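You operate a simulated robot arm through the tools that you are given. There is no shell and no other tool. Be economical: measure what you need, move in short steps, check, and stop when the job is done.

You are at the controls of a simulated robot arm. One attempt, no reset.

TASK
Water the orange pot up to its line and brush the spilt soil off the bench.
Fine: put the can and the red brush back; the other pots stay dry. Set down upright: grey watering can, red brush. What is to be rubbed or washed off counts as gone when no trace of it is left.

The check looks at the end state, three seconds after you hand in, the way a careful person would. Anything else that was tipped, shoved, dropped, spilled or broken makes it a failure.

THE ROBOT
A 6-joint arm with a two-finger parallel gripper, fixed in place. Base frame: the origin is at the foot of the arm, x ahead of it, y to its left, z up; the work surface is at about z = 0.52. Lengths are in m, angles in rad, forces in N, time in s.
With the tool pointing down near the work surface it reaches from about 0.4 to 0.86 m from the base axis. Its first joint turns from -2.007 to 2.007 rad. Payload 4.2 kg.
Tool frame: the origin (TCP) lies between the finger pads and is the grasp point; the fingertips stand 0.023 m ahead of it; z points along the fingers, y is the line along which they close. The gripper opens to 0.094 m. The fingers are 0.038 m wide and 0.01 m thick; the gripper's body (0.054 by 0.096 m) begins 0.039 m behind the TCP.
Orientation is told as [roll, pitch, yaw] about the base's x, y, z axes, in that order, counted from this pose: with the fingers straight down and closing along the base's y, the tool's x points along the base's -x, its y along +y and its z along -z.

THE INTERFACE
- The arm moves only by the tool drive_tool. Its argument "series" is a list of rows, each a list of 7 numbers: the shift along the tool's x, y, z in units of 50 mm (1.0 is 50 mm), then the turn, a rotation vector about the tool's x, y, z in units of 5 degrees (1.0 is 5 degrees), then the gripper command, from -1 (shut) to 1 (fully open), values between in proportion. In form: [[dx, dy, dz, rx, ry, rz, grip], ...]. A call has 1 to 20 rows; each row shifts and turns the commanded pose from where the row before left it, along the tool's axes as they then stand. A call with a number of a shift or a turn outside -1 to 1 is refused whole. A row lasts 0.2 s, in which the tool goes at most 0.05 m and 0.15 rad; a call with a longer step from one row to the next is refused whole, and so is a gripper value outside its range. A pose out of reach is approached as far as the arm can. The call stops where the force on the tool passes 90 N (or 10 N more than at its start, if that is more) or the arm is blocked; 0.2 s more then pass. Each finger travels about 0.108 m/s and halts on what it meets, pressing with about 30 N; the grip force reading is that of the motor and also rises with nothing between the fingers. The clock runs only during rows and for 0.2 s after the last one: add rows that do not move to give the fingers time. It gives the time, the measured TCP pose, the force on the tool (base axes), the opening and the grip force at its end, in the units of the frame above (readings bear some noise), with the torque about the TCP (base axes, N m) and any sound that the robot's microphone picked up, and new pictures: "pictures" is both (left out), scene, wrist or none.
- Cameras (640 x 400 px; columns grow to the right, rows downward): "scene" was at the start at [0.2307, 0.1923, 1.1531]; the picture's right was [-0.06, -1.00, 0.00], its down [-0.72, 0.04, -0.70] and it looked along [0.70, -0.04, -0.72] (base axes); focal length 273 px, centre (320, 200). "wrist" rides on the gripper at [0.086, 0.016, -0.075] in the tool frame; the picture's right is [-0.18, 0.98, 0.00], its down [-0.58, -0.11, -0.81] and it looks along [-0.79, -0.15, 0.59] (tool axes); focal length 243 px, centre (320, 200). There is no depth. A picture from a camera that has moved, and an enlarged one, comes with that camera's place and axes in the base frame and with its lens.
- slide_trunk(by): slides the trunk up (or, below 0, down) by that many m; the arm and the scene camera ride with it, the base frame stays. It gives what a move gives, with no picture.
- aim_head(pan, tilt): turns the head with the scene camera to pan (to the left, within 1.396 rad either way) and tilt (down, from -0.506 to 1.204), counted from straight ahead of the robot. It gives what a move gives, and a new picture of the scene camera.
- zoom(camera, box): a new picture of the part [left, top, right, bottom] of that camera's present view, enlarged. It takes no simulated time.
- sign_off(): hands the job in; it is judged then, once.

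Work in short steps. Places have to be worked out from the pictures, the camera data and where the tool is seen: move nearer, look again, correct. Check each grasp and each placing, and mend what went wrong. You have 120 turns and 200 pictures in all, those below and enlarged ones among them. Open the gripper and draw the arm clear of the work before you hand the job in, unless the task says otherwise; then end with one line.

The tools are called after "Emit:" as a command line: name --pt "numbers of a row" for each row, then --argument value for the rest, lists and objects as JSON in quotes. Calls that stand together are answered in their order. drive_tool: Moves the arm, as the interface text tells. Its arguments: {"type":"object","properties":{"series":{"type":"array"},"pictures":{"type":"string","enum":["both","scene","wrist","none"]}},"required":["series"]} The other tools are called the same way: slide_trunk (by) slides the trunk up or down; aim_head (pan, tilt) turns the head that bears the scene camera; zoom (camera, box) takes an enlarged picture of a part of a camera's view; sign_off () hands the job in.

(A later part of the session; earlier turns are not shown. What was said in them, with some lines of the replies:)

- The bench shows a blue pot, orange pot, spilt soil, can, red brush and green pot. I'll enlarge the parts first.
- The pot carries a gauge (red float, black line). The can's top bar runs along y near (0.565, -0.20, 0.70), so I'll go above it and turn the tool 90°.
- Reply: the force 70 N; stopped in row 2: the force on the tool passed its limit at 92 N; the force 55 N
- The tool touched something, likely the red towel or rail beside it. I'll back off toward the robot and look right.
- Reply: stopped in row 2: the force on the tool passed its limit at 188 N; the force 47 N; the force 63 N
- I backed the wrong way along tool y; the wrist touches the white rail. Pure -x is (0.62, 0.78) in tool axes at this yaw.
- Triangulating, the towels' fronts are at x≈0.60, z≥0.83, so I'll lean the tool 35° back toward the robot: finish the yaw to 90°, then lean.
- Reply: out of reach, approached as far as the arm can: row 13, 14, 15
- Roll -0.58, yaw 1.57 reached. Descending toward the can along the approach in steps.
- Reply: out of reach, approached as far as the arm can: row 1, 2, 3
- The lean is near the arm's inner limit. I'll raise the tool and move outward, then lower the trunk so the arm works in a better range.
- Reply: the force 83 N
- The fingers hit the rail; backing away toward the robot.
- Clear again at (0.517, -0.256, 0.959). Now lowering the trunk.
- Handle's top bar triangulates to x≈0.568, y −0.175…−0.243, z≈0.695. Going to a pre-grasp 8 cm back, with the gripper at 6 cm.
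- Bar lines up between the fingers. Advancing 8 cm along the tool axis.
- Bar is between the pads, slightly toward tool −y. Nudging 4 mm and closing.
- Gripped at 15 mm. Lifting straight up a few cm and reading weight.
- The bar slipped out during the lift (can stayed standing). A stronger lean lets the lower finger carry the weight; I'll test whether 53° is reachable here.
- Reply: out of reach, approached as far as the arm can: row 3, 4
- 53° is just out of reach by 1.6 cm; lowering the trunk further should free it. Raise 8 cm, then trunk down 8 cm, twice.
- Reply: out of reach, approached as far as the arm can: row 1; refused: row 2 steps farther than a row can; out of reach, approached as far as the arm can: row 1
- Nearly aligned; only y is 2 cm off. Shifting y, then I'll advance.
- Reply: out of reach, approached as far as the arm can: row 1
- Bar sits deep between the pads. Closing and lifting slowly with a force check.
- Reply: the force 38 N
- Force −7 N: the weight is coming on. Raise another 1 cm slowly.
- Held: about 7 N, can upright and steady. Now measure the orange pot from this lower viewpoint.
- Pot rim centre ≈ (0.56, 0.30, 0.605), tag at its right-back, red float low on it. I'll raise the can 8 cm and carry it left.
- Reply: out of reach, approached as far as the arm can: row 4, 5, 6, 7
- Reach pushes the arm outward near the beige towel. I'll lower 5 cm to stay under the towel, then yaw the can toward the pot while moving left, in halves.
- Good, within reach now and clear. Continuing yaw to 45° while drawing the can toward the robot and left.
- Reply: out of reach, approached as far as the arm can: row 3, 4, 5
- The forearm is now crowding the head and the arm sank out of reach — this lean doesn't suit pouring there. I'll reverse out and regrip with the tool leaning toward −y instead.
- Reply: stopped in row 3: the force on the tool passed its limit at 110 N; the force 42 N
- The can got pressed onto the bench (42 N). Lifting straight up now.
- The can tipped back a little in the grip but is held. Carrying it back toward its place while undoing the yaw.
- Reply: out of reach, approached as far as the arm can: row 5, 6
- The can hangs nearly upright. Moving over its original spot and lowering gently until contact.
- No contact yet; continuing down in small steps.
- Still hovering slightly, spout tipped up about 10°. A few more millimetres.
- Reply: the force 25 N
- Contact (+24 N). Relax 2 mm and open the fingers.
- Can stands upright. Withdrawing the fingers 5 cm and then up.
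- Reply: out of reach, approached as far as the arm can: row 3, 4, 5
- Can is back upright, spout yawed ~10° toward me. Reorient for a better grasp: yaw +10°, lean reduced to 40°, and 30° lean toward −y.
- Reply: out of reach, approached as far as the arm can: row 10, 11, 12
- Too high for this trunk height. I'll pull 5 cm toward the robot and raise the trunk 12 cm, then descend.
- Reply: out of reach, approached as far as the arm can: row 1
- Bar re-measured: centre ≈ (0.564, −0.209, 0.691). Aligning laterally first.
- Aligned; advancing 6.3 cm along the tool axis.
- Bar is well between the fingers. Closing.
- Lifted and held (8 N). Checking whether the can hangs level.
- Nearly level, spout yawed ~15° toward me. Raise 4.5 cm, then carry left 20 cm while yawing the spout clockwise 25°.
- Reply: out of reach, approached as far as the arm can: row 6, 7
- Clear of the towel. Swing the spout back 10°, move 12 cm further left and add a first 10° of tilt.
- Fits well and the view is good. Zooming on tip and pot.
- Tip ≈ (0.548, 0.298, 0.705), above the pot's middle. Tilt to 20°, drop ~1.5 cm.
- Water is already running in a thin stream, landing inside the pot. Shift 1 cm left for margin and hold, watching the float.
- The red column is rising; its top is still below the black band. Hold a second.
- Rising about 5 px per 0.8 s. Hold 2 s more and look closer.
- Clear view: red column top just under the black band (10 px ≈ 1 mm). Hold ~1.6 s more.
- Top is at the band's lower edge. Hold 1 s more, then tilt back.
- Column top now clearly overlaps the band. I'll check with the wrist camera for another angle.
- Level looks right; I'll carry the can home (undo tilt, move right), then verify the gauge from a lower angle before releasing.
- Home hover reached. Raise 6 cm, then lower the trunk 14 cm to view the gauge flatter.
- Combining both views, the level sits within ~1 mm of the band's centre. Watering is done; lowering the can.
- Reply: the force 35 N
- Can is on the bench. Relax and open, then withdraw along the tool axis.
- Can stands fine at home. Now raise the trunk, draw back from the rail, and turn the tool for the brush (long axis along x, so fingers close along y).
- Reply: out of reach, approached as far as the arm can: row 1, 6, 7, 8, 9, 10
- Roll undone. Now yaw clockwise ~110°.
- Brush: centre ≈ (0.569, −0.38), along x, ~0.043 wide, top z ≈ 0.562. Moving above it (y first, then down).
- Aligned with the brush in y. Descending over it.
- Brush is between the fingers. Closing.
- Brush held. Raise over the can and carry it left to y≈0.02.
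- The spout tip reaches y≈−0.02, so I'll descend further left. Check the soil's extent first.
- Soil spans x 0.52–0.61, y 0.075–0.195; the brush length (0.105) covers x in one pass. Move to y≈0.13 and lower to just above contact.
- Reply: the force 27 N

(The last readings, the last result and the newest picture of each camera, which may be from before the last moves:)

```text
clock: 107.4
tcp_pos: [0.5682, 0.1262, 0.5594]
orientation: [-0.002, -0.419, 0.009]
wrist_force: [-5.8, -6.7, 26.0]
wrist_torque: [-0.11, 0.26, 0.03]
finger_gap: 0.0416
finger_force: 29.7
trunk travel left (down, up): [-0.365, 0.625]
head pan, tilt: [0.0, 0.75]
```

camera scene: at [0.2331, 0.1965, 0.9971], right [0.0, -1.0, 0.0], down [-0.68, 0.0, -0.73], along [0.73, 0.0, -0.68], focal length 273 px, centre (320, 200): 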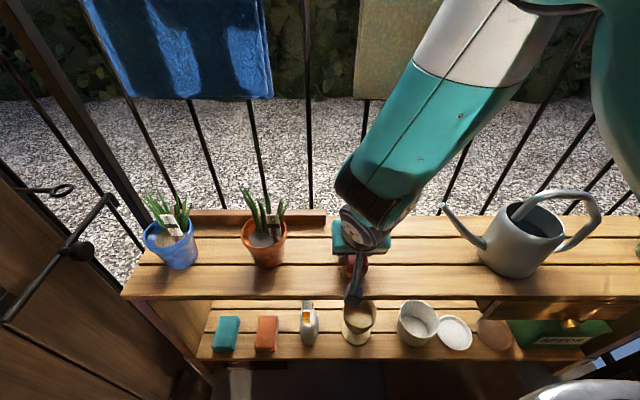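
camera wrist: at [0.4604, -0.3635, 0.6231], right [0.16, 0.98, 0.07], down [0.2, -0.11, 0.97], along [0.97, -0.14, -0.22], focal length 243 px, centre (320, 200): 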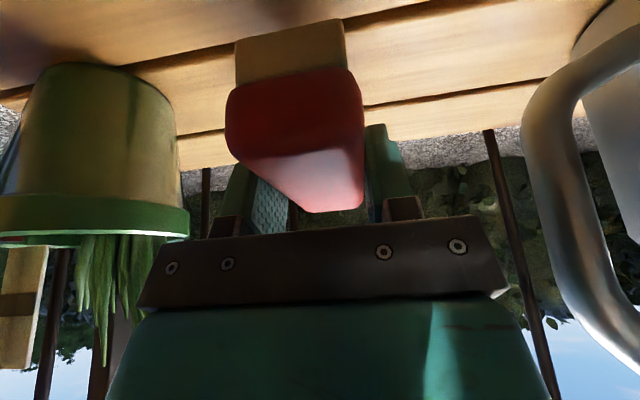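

Bristles in contact (26 N). Ease slightly and stroke: left to y 0.195, then right to 0.065.

Emit:
drive_tool --pt "-0.008 0 -0.018 0 0 0 -1" --pt "0 0.35 0 0 0 0 -1" --pt "0 0.35 0 0 0 0 -1" --pt "0 0.35 0 0 0 0 -1" --pt "0 0.33 0 0 0 0 -1" --pt "0 -0.4 0 0 0 0 -1" --pt "0 -0.4 0 0 0 0 -1" --pt "0 -0.4 0 0 0 0 -1" --pt "0 -0.4 0 0 0 0 -1" --pt "0 -0.4 0 0 0 0 -1" --pt "0 -0.4 0 0 0 0 -1" --pt "0 -0.22 0 0 0 0 -1" --pt "0 0 0 0 0 0 -1" --pictures "scene"

Emit:
zoom --camera "scene" --box '[310, 220, 430, 300]'

```text
clock: 110.2
tcp_pos: [0.5667, 0.0645, 0.5578]
orientation: [-0.002, -0.419, 0.01]
wrist_force: [0.0, 4.9, 12.7]
wrist_torque: [0.27, -0.42, 0.13]
finger_gap: 0.0416
finger_force: 30.6
trunk travel left (down, up): [-0.365, 0.625]
head pan, tilt: [0.0, 0.75]
camera scene: at [0.2328, 0.1965, 0.9972], right [0.0, -1.0, 0.0], down [-0.68, 0.0, -0.73], along [0.73, 0.0, -0.68], focal length 273 px, centre (320, 200)
```

scene: 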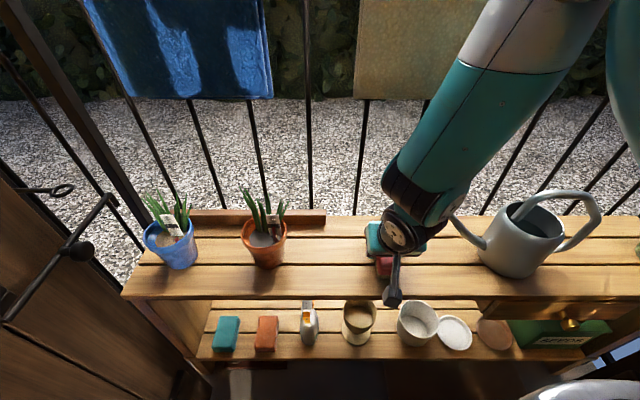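

```text
5.00 times, centred on (370, 260) of scene
camera zoom: at [0.2328, 0.1965, 0.9972], right [0.0, -1.0, 0.0], down [-0.68, 0.0, -0.73], along [0.73, 0.0, -0.68], focal length 1366 px, centre (70, -100)
```

zoom: 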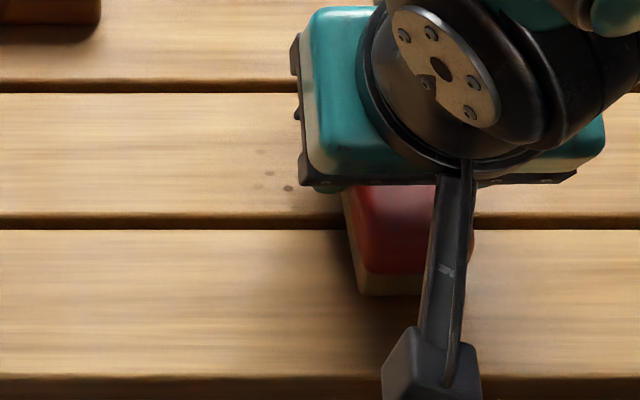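

Nearly all gone; faint spots remain. Another back-and-forth with slight shift.

Emit:
drive_tool --pt "0 0.4 0 0 0 0 -1" --pt "0 0.4 0 0 0 0 -1" --pt "0 0.4 0 0 0 0 -1" --pt "0 0.4 0 0 0 0 -1" --pt "0 0.4 0 0 0 0 -1" --pt "0 0.4 0 0 0 0 -1" --pt "0 0.24 0 0 0 0 -1" --pt "-0.1 0 0.045 0 0 0 -1" --pt "0 -0.4 0 0 0 0 -1" --pt "0 -0.4 0 0 0 0 -1" --pt "0 -0.4 0 0 0 0 -1" --pt "0 -0.4 0 0 0 0 -1" --pt "0 -0.4 0 0 0 0 -1" --pt "0 -0.4 0 0 0 0 -1" --pt "0 -0.24 0 0 0 0 -1" --pt "0 0 0 0 0 0 -1" --pictures "none"

Emit:
zoom --camera "scene" --box '[290, 220, 410, 300]'

```text
clock: 113.6
tcp_pos: [0.5734, 0.0679, 0.5579]
orientation: [-0.003, -0.419, 0.01]
wrist_force: [1.2, 3.6, 8.6]
wrist_torque: [0.15, -0.55, 0.18]
finger_gap: 0.0415
finger_force: 29.8
trunk travel left (down, up): [-0.365, 0.625]
head pan, tilt: [0.0, 0.75]
```

```text
5.00 times, centred on (350, 260) of scene
camera zoom: at [0.2329, 0.1965, 0.9971], right [0.0, -1.0, 0.0], down [-0.68, 0.0, -0.73], along [0.73, 0.0, -0.68], focal length 1366 px, centre (170, -100)
```

zoom: 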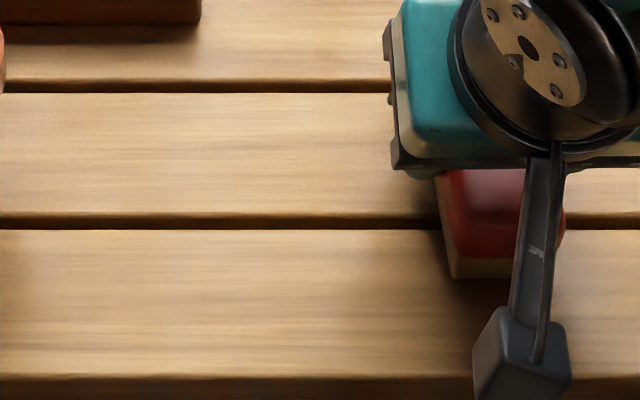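

Left side clean. One more pass with the brush shifted back, then lift to inspect the whole area.

Emit:
drive_tool --pt "0 -0.2 0 0 0 0 -1" --pt "0.16 0 -0.072 0 0 0 -1" --pt "0 0.4 0 0 0 0 -1" --pt "0 0.4 0 0 0 0 -1" --pt "0 0.4 0 0 0 0 -1" --pt "0 0.4 0 0 0 0 -1" --pt "0 0.4 0 0 0 0 -1" --pt "0 0.4 0 0 0 0 -1" --pt "0 0.35 0 0 0 0 -1" --pt "0 -0.4 0 0 0 0 -1" --pt "0 -0.4 0 0 0 0 -1" --pt "0 -0.4 0 0 0 0 -1" --pt "-0.34 0 -0.768 0 0 0 -1" --pt "-0.34 0 -0.768 0 0 0 -1" --pt "-0.34 0 -0.768 0 0 0 -1" --pt "-0.34 0 -0.768 0 0 0 -1" --pt "-0.34 0 -0.768 0 0 0 -1" --pt "0 0 0 0 0 0 -1" --pictures "scene"

Emit:
zoom --camera "scene" --box '[300, 220, 420, 300]'

```text
clock: 117.4
tcp_pos: [0.5638, 0.1345, 0.7691]
orientation: [-0.002, -0.42, 0.01]
wrist_force: [-0.9, -0.2, -0.8]
wrist_torque: [0.04, 0.02, -0.04]
finger_gap: 0.0417
finger_force: 30.1
trunk travel left (down, up): [-0.365, 0.625]
head pan, tilt: [0.0, 0.75]
camera scene: at [0.2331, 0.1965, 0.9971], right [0.0, -1.0, 0.0], down [-0.68, 0.0, -0.73], along [0.73, 0.0, -0.68], focal length 273 px, centre (320, 200)
```

scene: 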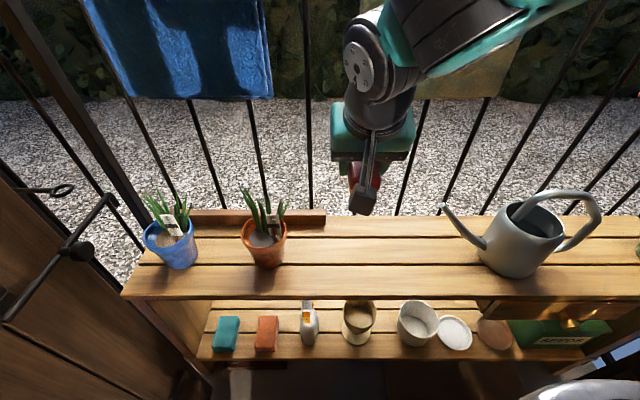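

```text
5.00 times, centred on (360, 260) of scene
camera zoom: at [0.2331, 0.1965, 0.9971], right [0.0, -1.0, 0.0], down [-0.68, 0.0, -0.73], along [0.73, 0.0, -0.68], focal length 1366 px, centre (120, -100)
```

zoom: 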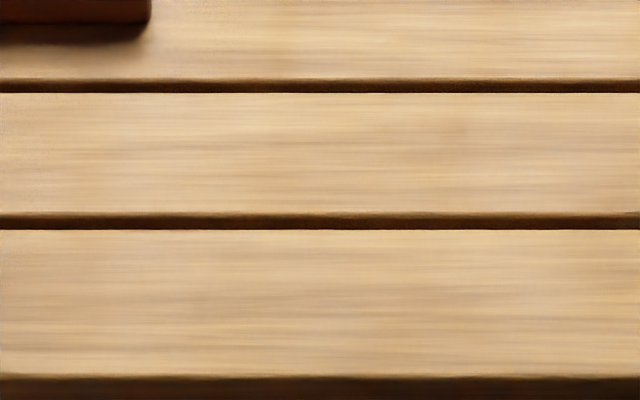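

Looks clean; a closer look for faint traces in two enlarged pieces.

Emit:
zoom --camera "scene" --box '[308, 232, 364, 267]'

Emit:
zoom --camera "scene" --box '[350, 232, 406, 267]'

Emit:
zoom --camera "scene" --box '[310, 258, 390, 300]'

```text
11.43 times, centred on (336, 250) of scene
camera zoom: at [0.2331, 0.1965, 0.9971], right [0.0, -1.0, 0.0], down [-0.68, 0.0, -0.73], along [0.73, 0.0, -0.68], focal length 3123 px, centre (137, -366)
```

zoom: 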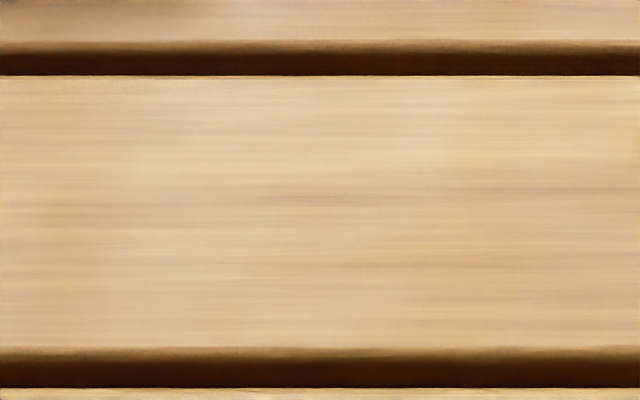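

```text
11.43 times, centred on (378, 250) of scene
camera zoom: at [0.2331, 0.1965, 0.9971], right [0.0, -1.0, 0.0], down [-0.68, 0.0, -0.73], along [0.73, 0.0, -0.68], focal length 3123 px, centre (-343, -366)
```

zoom: 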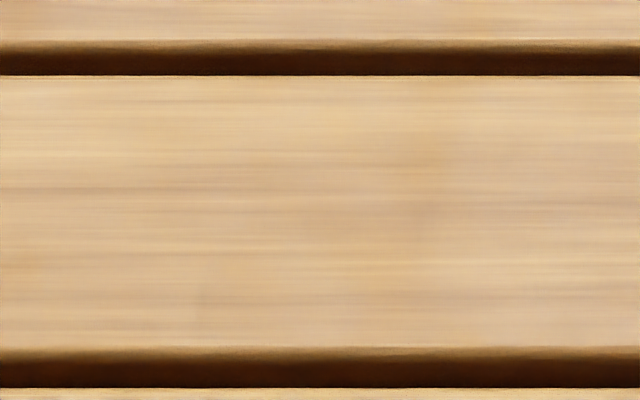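

```text
8.00 times, centred on (350, 279) of scene
camera zoom: at [0.2331, 0.1965, 0.9971], right [0.0, -1.0, 0.0], down [-0.68, 0.0, -0.73], along [0.73, 0.0, -0.68], focal length 2186 px, centre (80, -432)
```

zoom: 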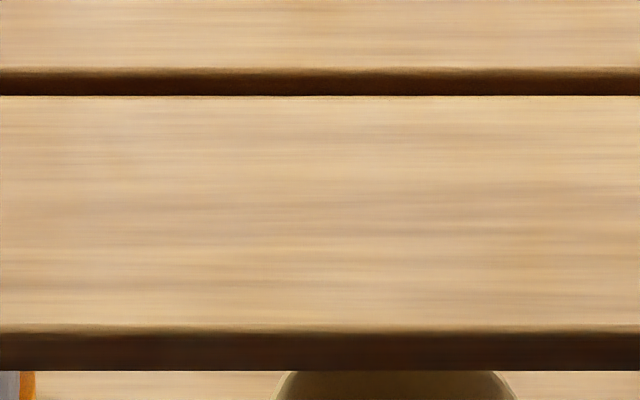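

Bench is spotless. Carrying the brush back over the can to its place.

Emit:
drive_tool --pt "0 -0.4 0 0 0 0 -1" --pt "0 -0.8 0 0 0 0 -1" --pt "0 -0.8 0 0 0 0 -1" --pt "0 -0.8 0 0 0 0 -1" --pt "0 -0.8 0 0 0 0 -1" --pt "0 -0.8 0 0 0 0 -1" --pt "0 -0.8 0 0 0 0 -1" --pt "0 -0.8 0 0 0 0 -1" --pt "0 -0.8 0 0 0 0 -1" --pt "0 -0.8 0 0 0 0 -1" --pt "0 -0.8 0 0 0 0 -1" --pt "0 -0.8 0 0 0 0 -1" --pt "0 -0.8 0 0 0 0 -1" --pt "0 -0.26 0 0 0 0 -1" --pt "0 0 0 0 0 0 -1" --pictures "none"

Emit:
aim_head --pan -0.5 --tilt 0.65

```text
clock: 120.6
tcp_pos: [0.5677, -0.3791, 0.7682]
orientation: [-0.001, -0.419, 0.01]
wrist_force: [0.9, -0.7, -0.9]
wrist_torque: [-0.02, 0.02, -0.01]
finger_gap: 0.0417
finger_force: 29.5
trunk travel left (down, up): [-0.365, 0.625]
head pan, tilt: [0.0, 0.75]
```

```text
clock: 121.5
tcp_pos: [0.5662, -0.3796, 0.7688]
orientation: [-0.002, -0.418, 0.011]
wrist_force: [-0.2, 0.6, -1.6]
wrist_torque: [0.02, 0.01, 0.02]
finger_gap: 0.0418
finger_force: 29.9
trunk travel left (down, up): [-0.365, 0.625]
head pan, tilt: [-0.499, 0.649]
camera scene: at [0.2265, 0.1549, 1.0057], right [-0.48, -0.88, 0.0], down [-0.53, 0.29, -0.8], along [0.7, -0.38, -0.6], focal length 273 px, centre (320, 200)
```

scene: 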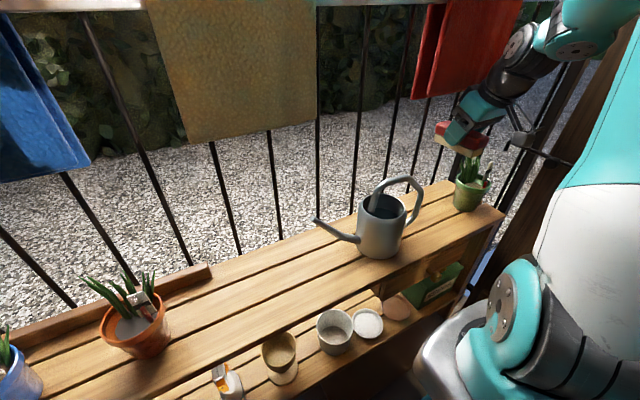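

Above its place; lowering.

Emit:
drive_tool --pt "0.324 0 0.731 0 0 0 -1" --pt "0.324 0 0.731 0 0 0 -1" --pt "0.324 0 0.731 0 0 0 -1" --pt "0.324 0 0.731 0 0 0 -1" --pt "0.3 0 0.69 0 0 0 -1" --pt "0 0 0 0 0 0 -1" --pictures "none"

Emit:
drive_tool --pt "0.05 0 0.155 0 0 0 -1" --pt "0 0 0 0 0 0 -1" --pictures "scene"

```text
clock: 122.9
tcp_pos: [0.569, -0.379, 0.5698]
orientation: [-0.002, -0.419, 0.01]
wrist_force: [0.7, -0.6, -1.0]
wrist_torque: [-0.02, 0.03, 0.01]
finger_gap: 0.0417
finger_force: 30.0
trunk travel left (down, up): [-0.365, 0.625]
head pan, tilt: [-0.499, 0.649]
```

```text
clock: 123.5
tcp_pos: [0.5703, -0.3814, 0.5628]
orientation: [-0.002, -0.418, 0.01]
wrist_force: [0.7, 0.2, -1.9]
wrist_torque: [0.0, -0.02, 0.0]
finger_gap: 0.0418
finger_force: 29.9
trunk travel left (down, up): [-0.365, 0.625]
head pan, tilt: [-0.499, 0.649]
camera scene: at [0.2264, 0.1548, 1.0057], right [-0.48, -0.88, 0.0], down [-0.53, 0.29, -0.8], along [0.7, -0.38, -0.6], focal length 273 px, centre (320, 200)
```

scene: 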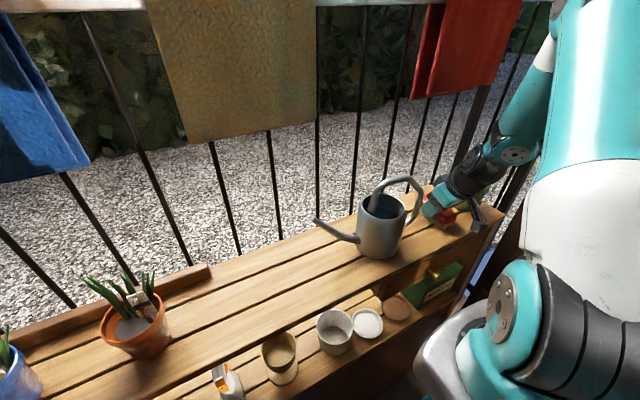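

A few millimetres more until contact, then release and back out.

Emit:
drive_tool --pt "0.03 0 0.068 0 0 0 -1" --pt "0 0 0 0 0 0 -1" --pictures "none"

Emit:
drive_tool --pt "0.008 0 0.018 0 0 0 -1" --pt "0 0 0 0 0 0 -1" --pictures "none"

```text
clock: 124.1
tcp_pos: [0.5697, -0.3801, 0.5585]
orientation: [-0.002, -0.418, 0.011]
wrist_force: [0.0, -0.3, -1.2]
wrist_torque: [0.0, -0.01, -0.01]
finger_gap: 0.0418
finger_force: 29.8
trunk travel left (down, up): [-0.365, 0.625]
head pan, tilt: [-0.499, 0.649]
```

```text
clock: 124.7
tcp_pos: [0.57, -0.3792, 0.5574]
orientation: [-0.002, -0.419, 0.011]
wrist_force: [0.8, -0.3, 0.4]
wrist_torque: [0.03, -0.13, 0.02]
finger_gap: 0.0416
finger_force: 29.9
trunk travel left (down, up): [-0.365, 0.625]
head pan, tilt: [-0.499, 0.649]
```

Contact just made. Opening gently to 7.5 cm, then backing out along the tool axis.

Emit:
drive_tool --pt "0 0 0 0 0 0 0" --pt "0 0 0 0 0 0 0.4" --pt "0 0 0 0 0 0 0.6" --pt "0 0 0 0 0 0 0.6" --pt "0 0 -0.4 0 0 0 0.6" --pt "0 0 -0.7 0 0 0 0.6" --pt "0 0 -0.8 0 0 0 0.6" --pt "0 0 -0.8 0 0 0 0.6" --pt "0 0 -0.8 0 0 0 0.6" --pt "0 0 0 0 0 0 0.6" --pictures "scene"

Emit:
zoom --camera "scene" --box '[340, 160, 520, 280]'

```text
clock: 126.9
tcp_pos: [0.4981, -0.383, 0.7186]
orientation: [0.0, -0.419, 0.01]
wrist_force: [0.1, 0.0, -0.1]
wrist_torque: [-0.02, 0.01, -0.01]
finger_gap: 0.0753
finger_force: 0.1
trunk travel left (down, up): [-0.365, 0.625]
head pan, tilt: [-0.499, 0.649]
camera scene: at [0.2264, 0.1549, 1.0057], right [-0.48, -0.88, 0.0], down [-0.53, 0.29, -0.8], along [0.7, -0.38, -0.6], focal length 273 px, centre (320, 200)
```

scene: 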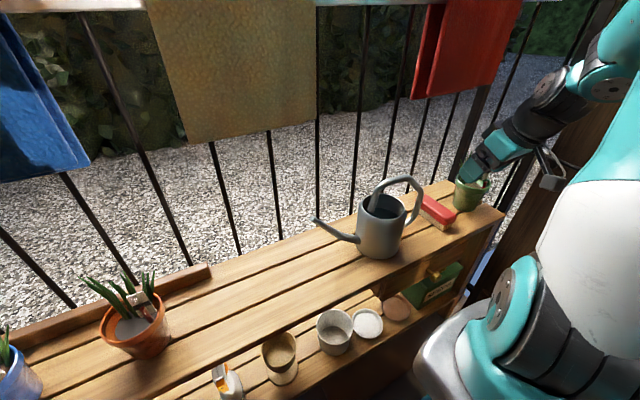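

```text
3.33 times, centred on (430, 220) of scene
camera zoom: at [0.2264, 0.1549, 1.0057], right [-0.48, -0.88, 0.0], down [-0.53, 0.29, -0.8], along [0.7, -0.38, -0.6], focal length 911 px, centre (-47, 133)
```

zoom: 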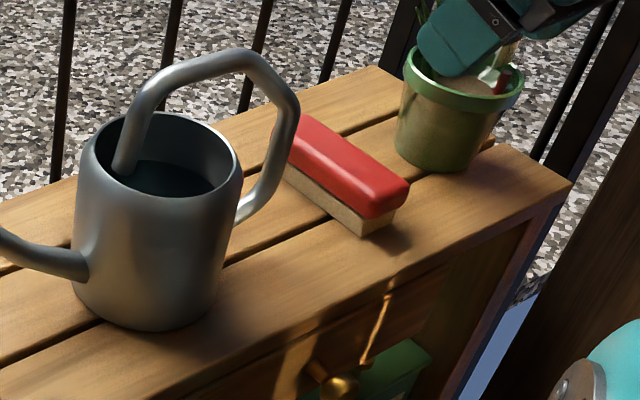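

Brush and can are back upright. Raising the arm clear and taking a last look at the whole scene and gauge.

Emit:
drive_tool --pt "-0.34 0 -0.768 0 0 0 1" --pt "-0.34 0 -0.768 0 0 0 1" --pt "-0.34 0 -0.768 0 0 0 1" --pt "0 0 0 0 0 0 1" --pictures "none"

Emit:
aim_head --pan -0.06 --tilt 0.75

Emit:
zoom --camera "scene" --box '[120, 180, 310, 300]'

```text
clock: 127.9
tcp_pos: [0.4951, -0.3833, 0.8438]
orientation: [-0.001, -0.417, 0.012]
wrist_force: [0.4, 0.9, -0.1]
wrist_torque: [0.02, 0.01, -0.02]
finger_gap: 0.0939
finger_force: 0.0
trunk travel left (down, up): [-0.365, 0.625]
head pan, tilt: [-0.499, 0.649]
```

```text
clock: 128.8
tcp_pos: [0.4947, -0.3832, 0.842]
orientation: [-0.001, -0.42, 0.012]
wrist_force: [-0.4, 0.5, -0.3]
wrist_torque: [-0.01, 0.02, 0.01]
finger_gap: 0.0942
finger_force: 0.1
trunk travel left (down, up): [-0.365, 0.625]
head pan, tilt: [-0.059, 0.75]
camera scene: at [0.2329, 0.1914, 0.9972], right [-0.06, -1.0, 0.0], down [-0.68, 0.04, -0.73], along [0.73, -0.04, -0.68], focal length 273 px, centre (320, 200)
```

scene: 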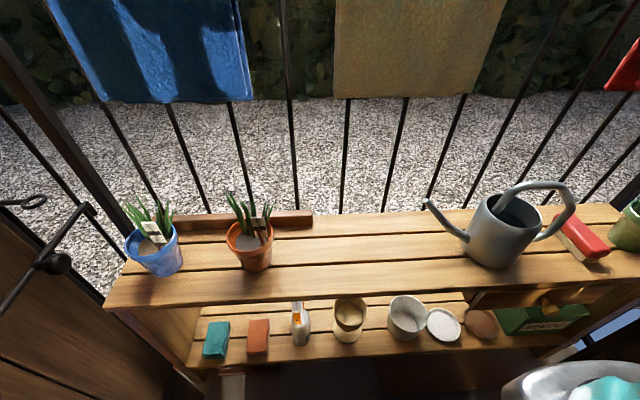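

```text
3.33 times, centred on (215, 240) of scene
camera zoom: at [0.2329, 0.1914, 0.9972], right [-0.06, -1.0, 0.0], down [-0.68, 0.04, -0.73], along [0.73, -0.04, -0.68], focal length 911 px, centre (670, 67)
```

zoom: 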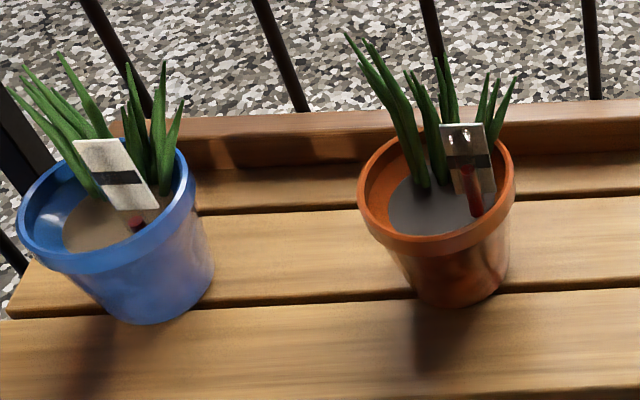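

Emit:
zoom --camera "scene" --box '[242, 212, 278, 236]'

```text
16.00 times, centred on (260, 224) of scene
camera zoom: at [0.2329, 0.1914, 0.9972], right [-0.06, -1.0, 0.0], down [-0.68, 0.04, -0.73], along [0.73, -0.04, -0.68], focal length 4372 px, centre (1280, -184)
```

zoom: 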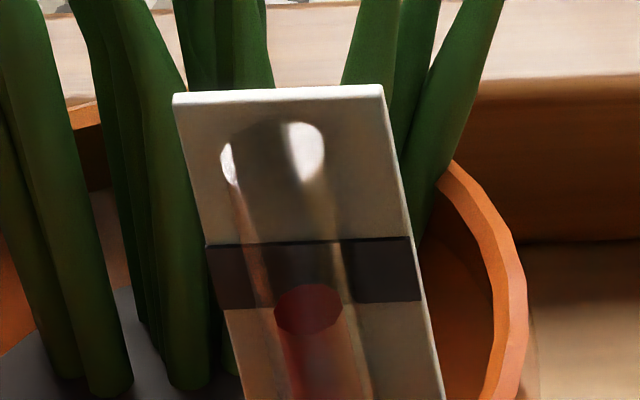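

The gauge reads at its line, the bench is clean, can and brush stand at their places, and the arm is clear with the gripper open. Handing in.

Emit:
sign_off

```text
The job is handed in.
```

The orange pot is watered to its line, the spilt soil is brushed off the bench, and the can and red brush are back in their places, upright. The other pots stayed dry. The arm touched the rail and red towel a few times, and the can was pressed onto the bench once before I regripped it; I saw no spill or damage.
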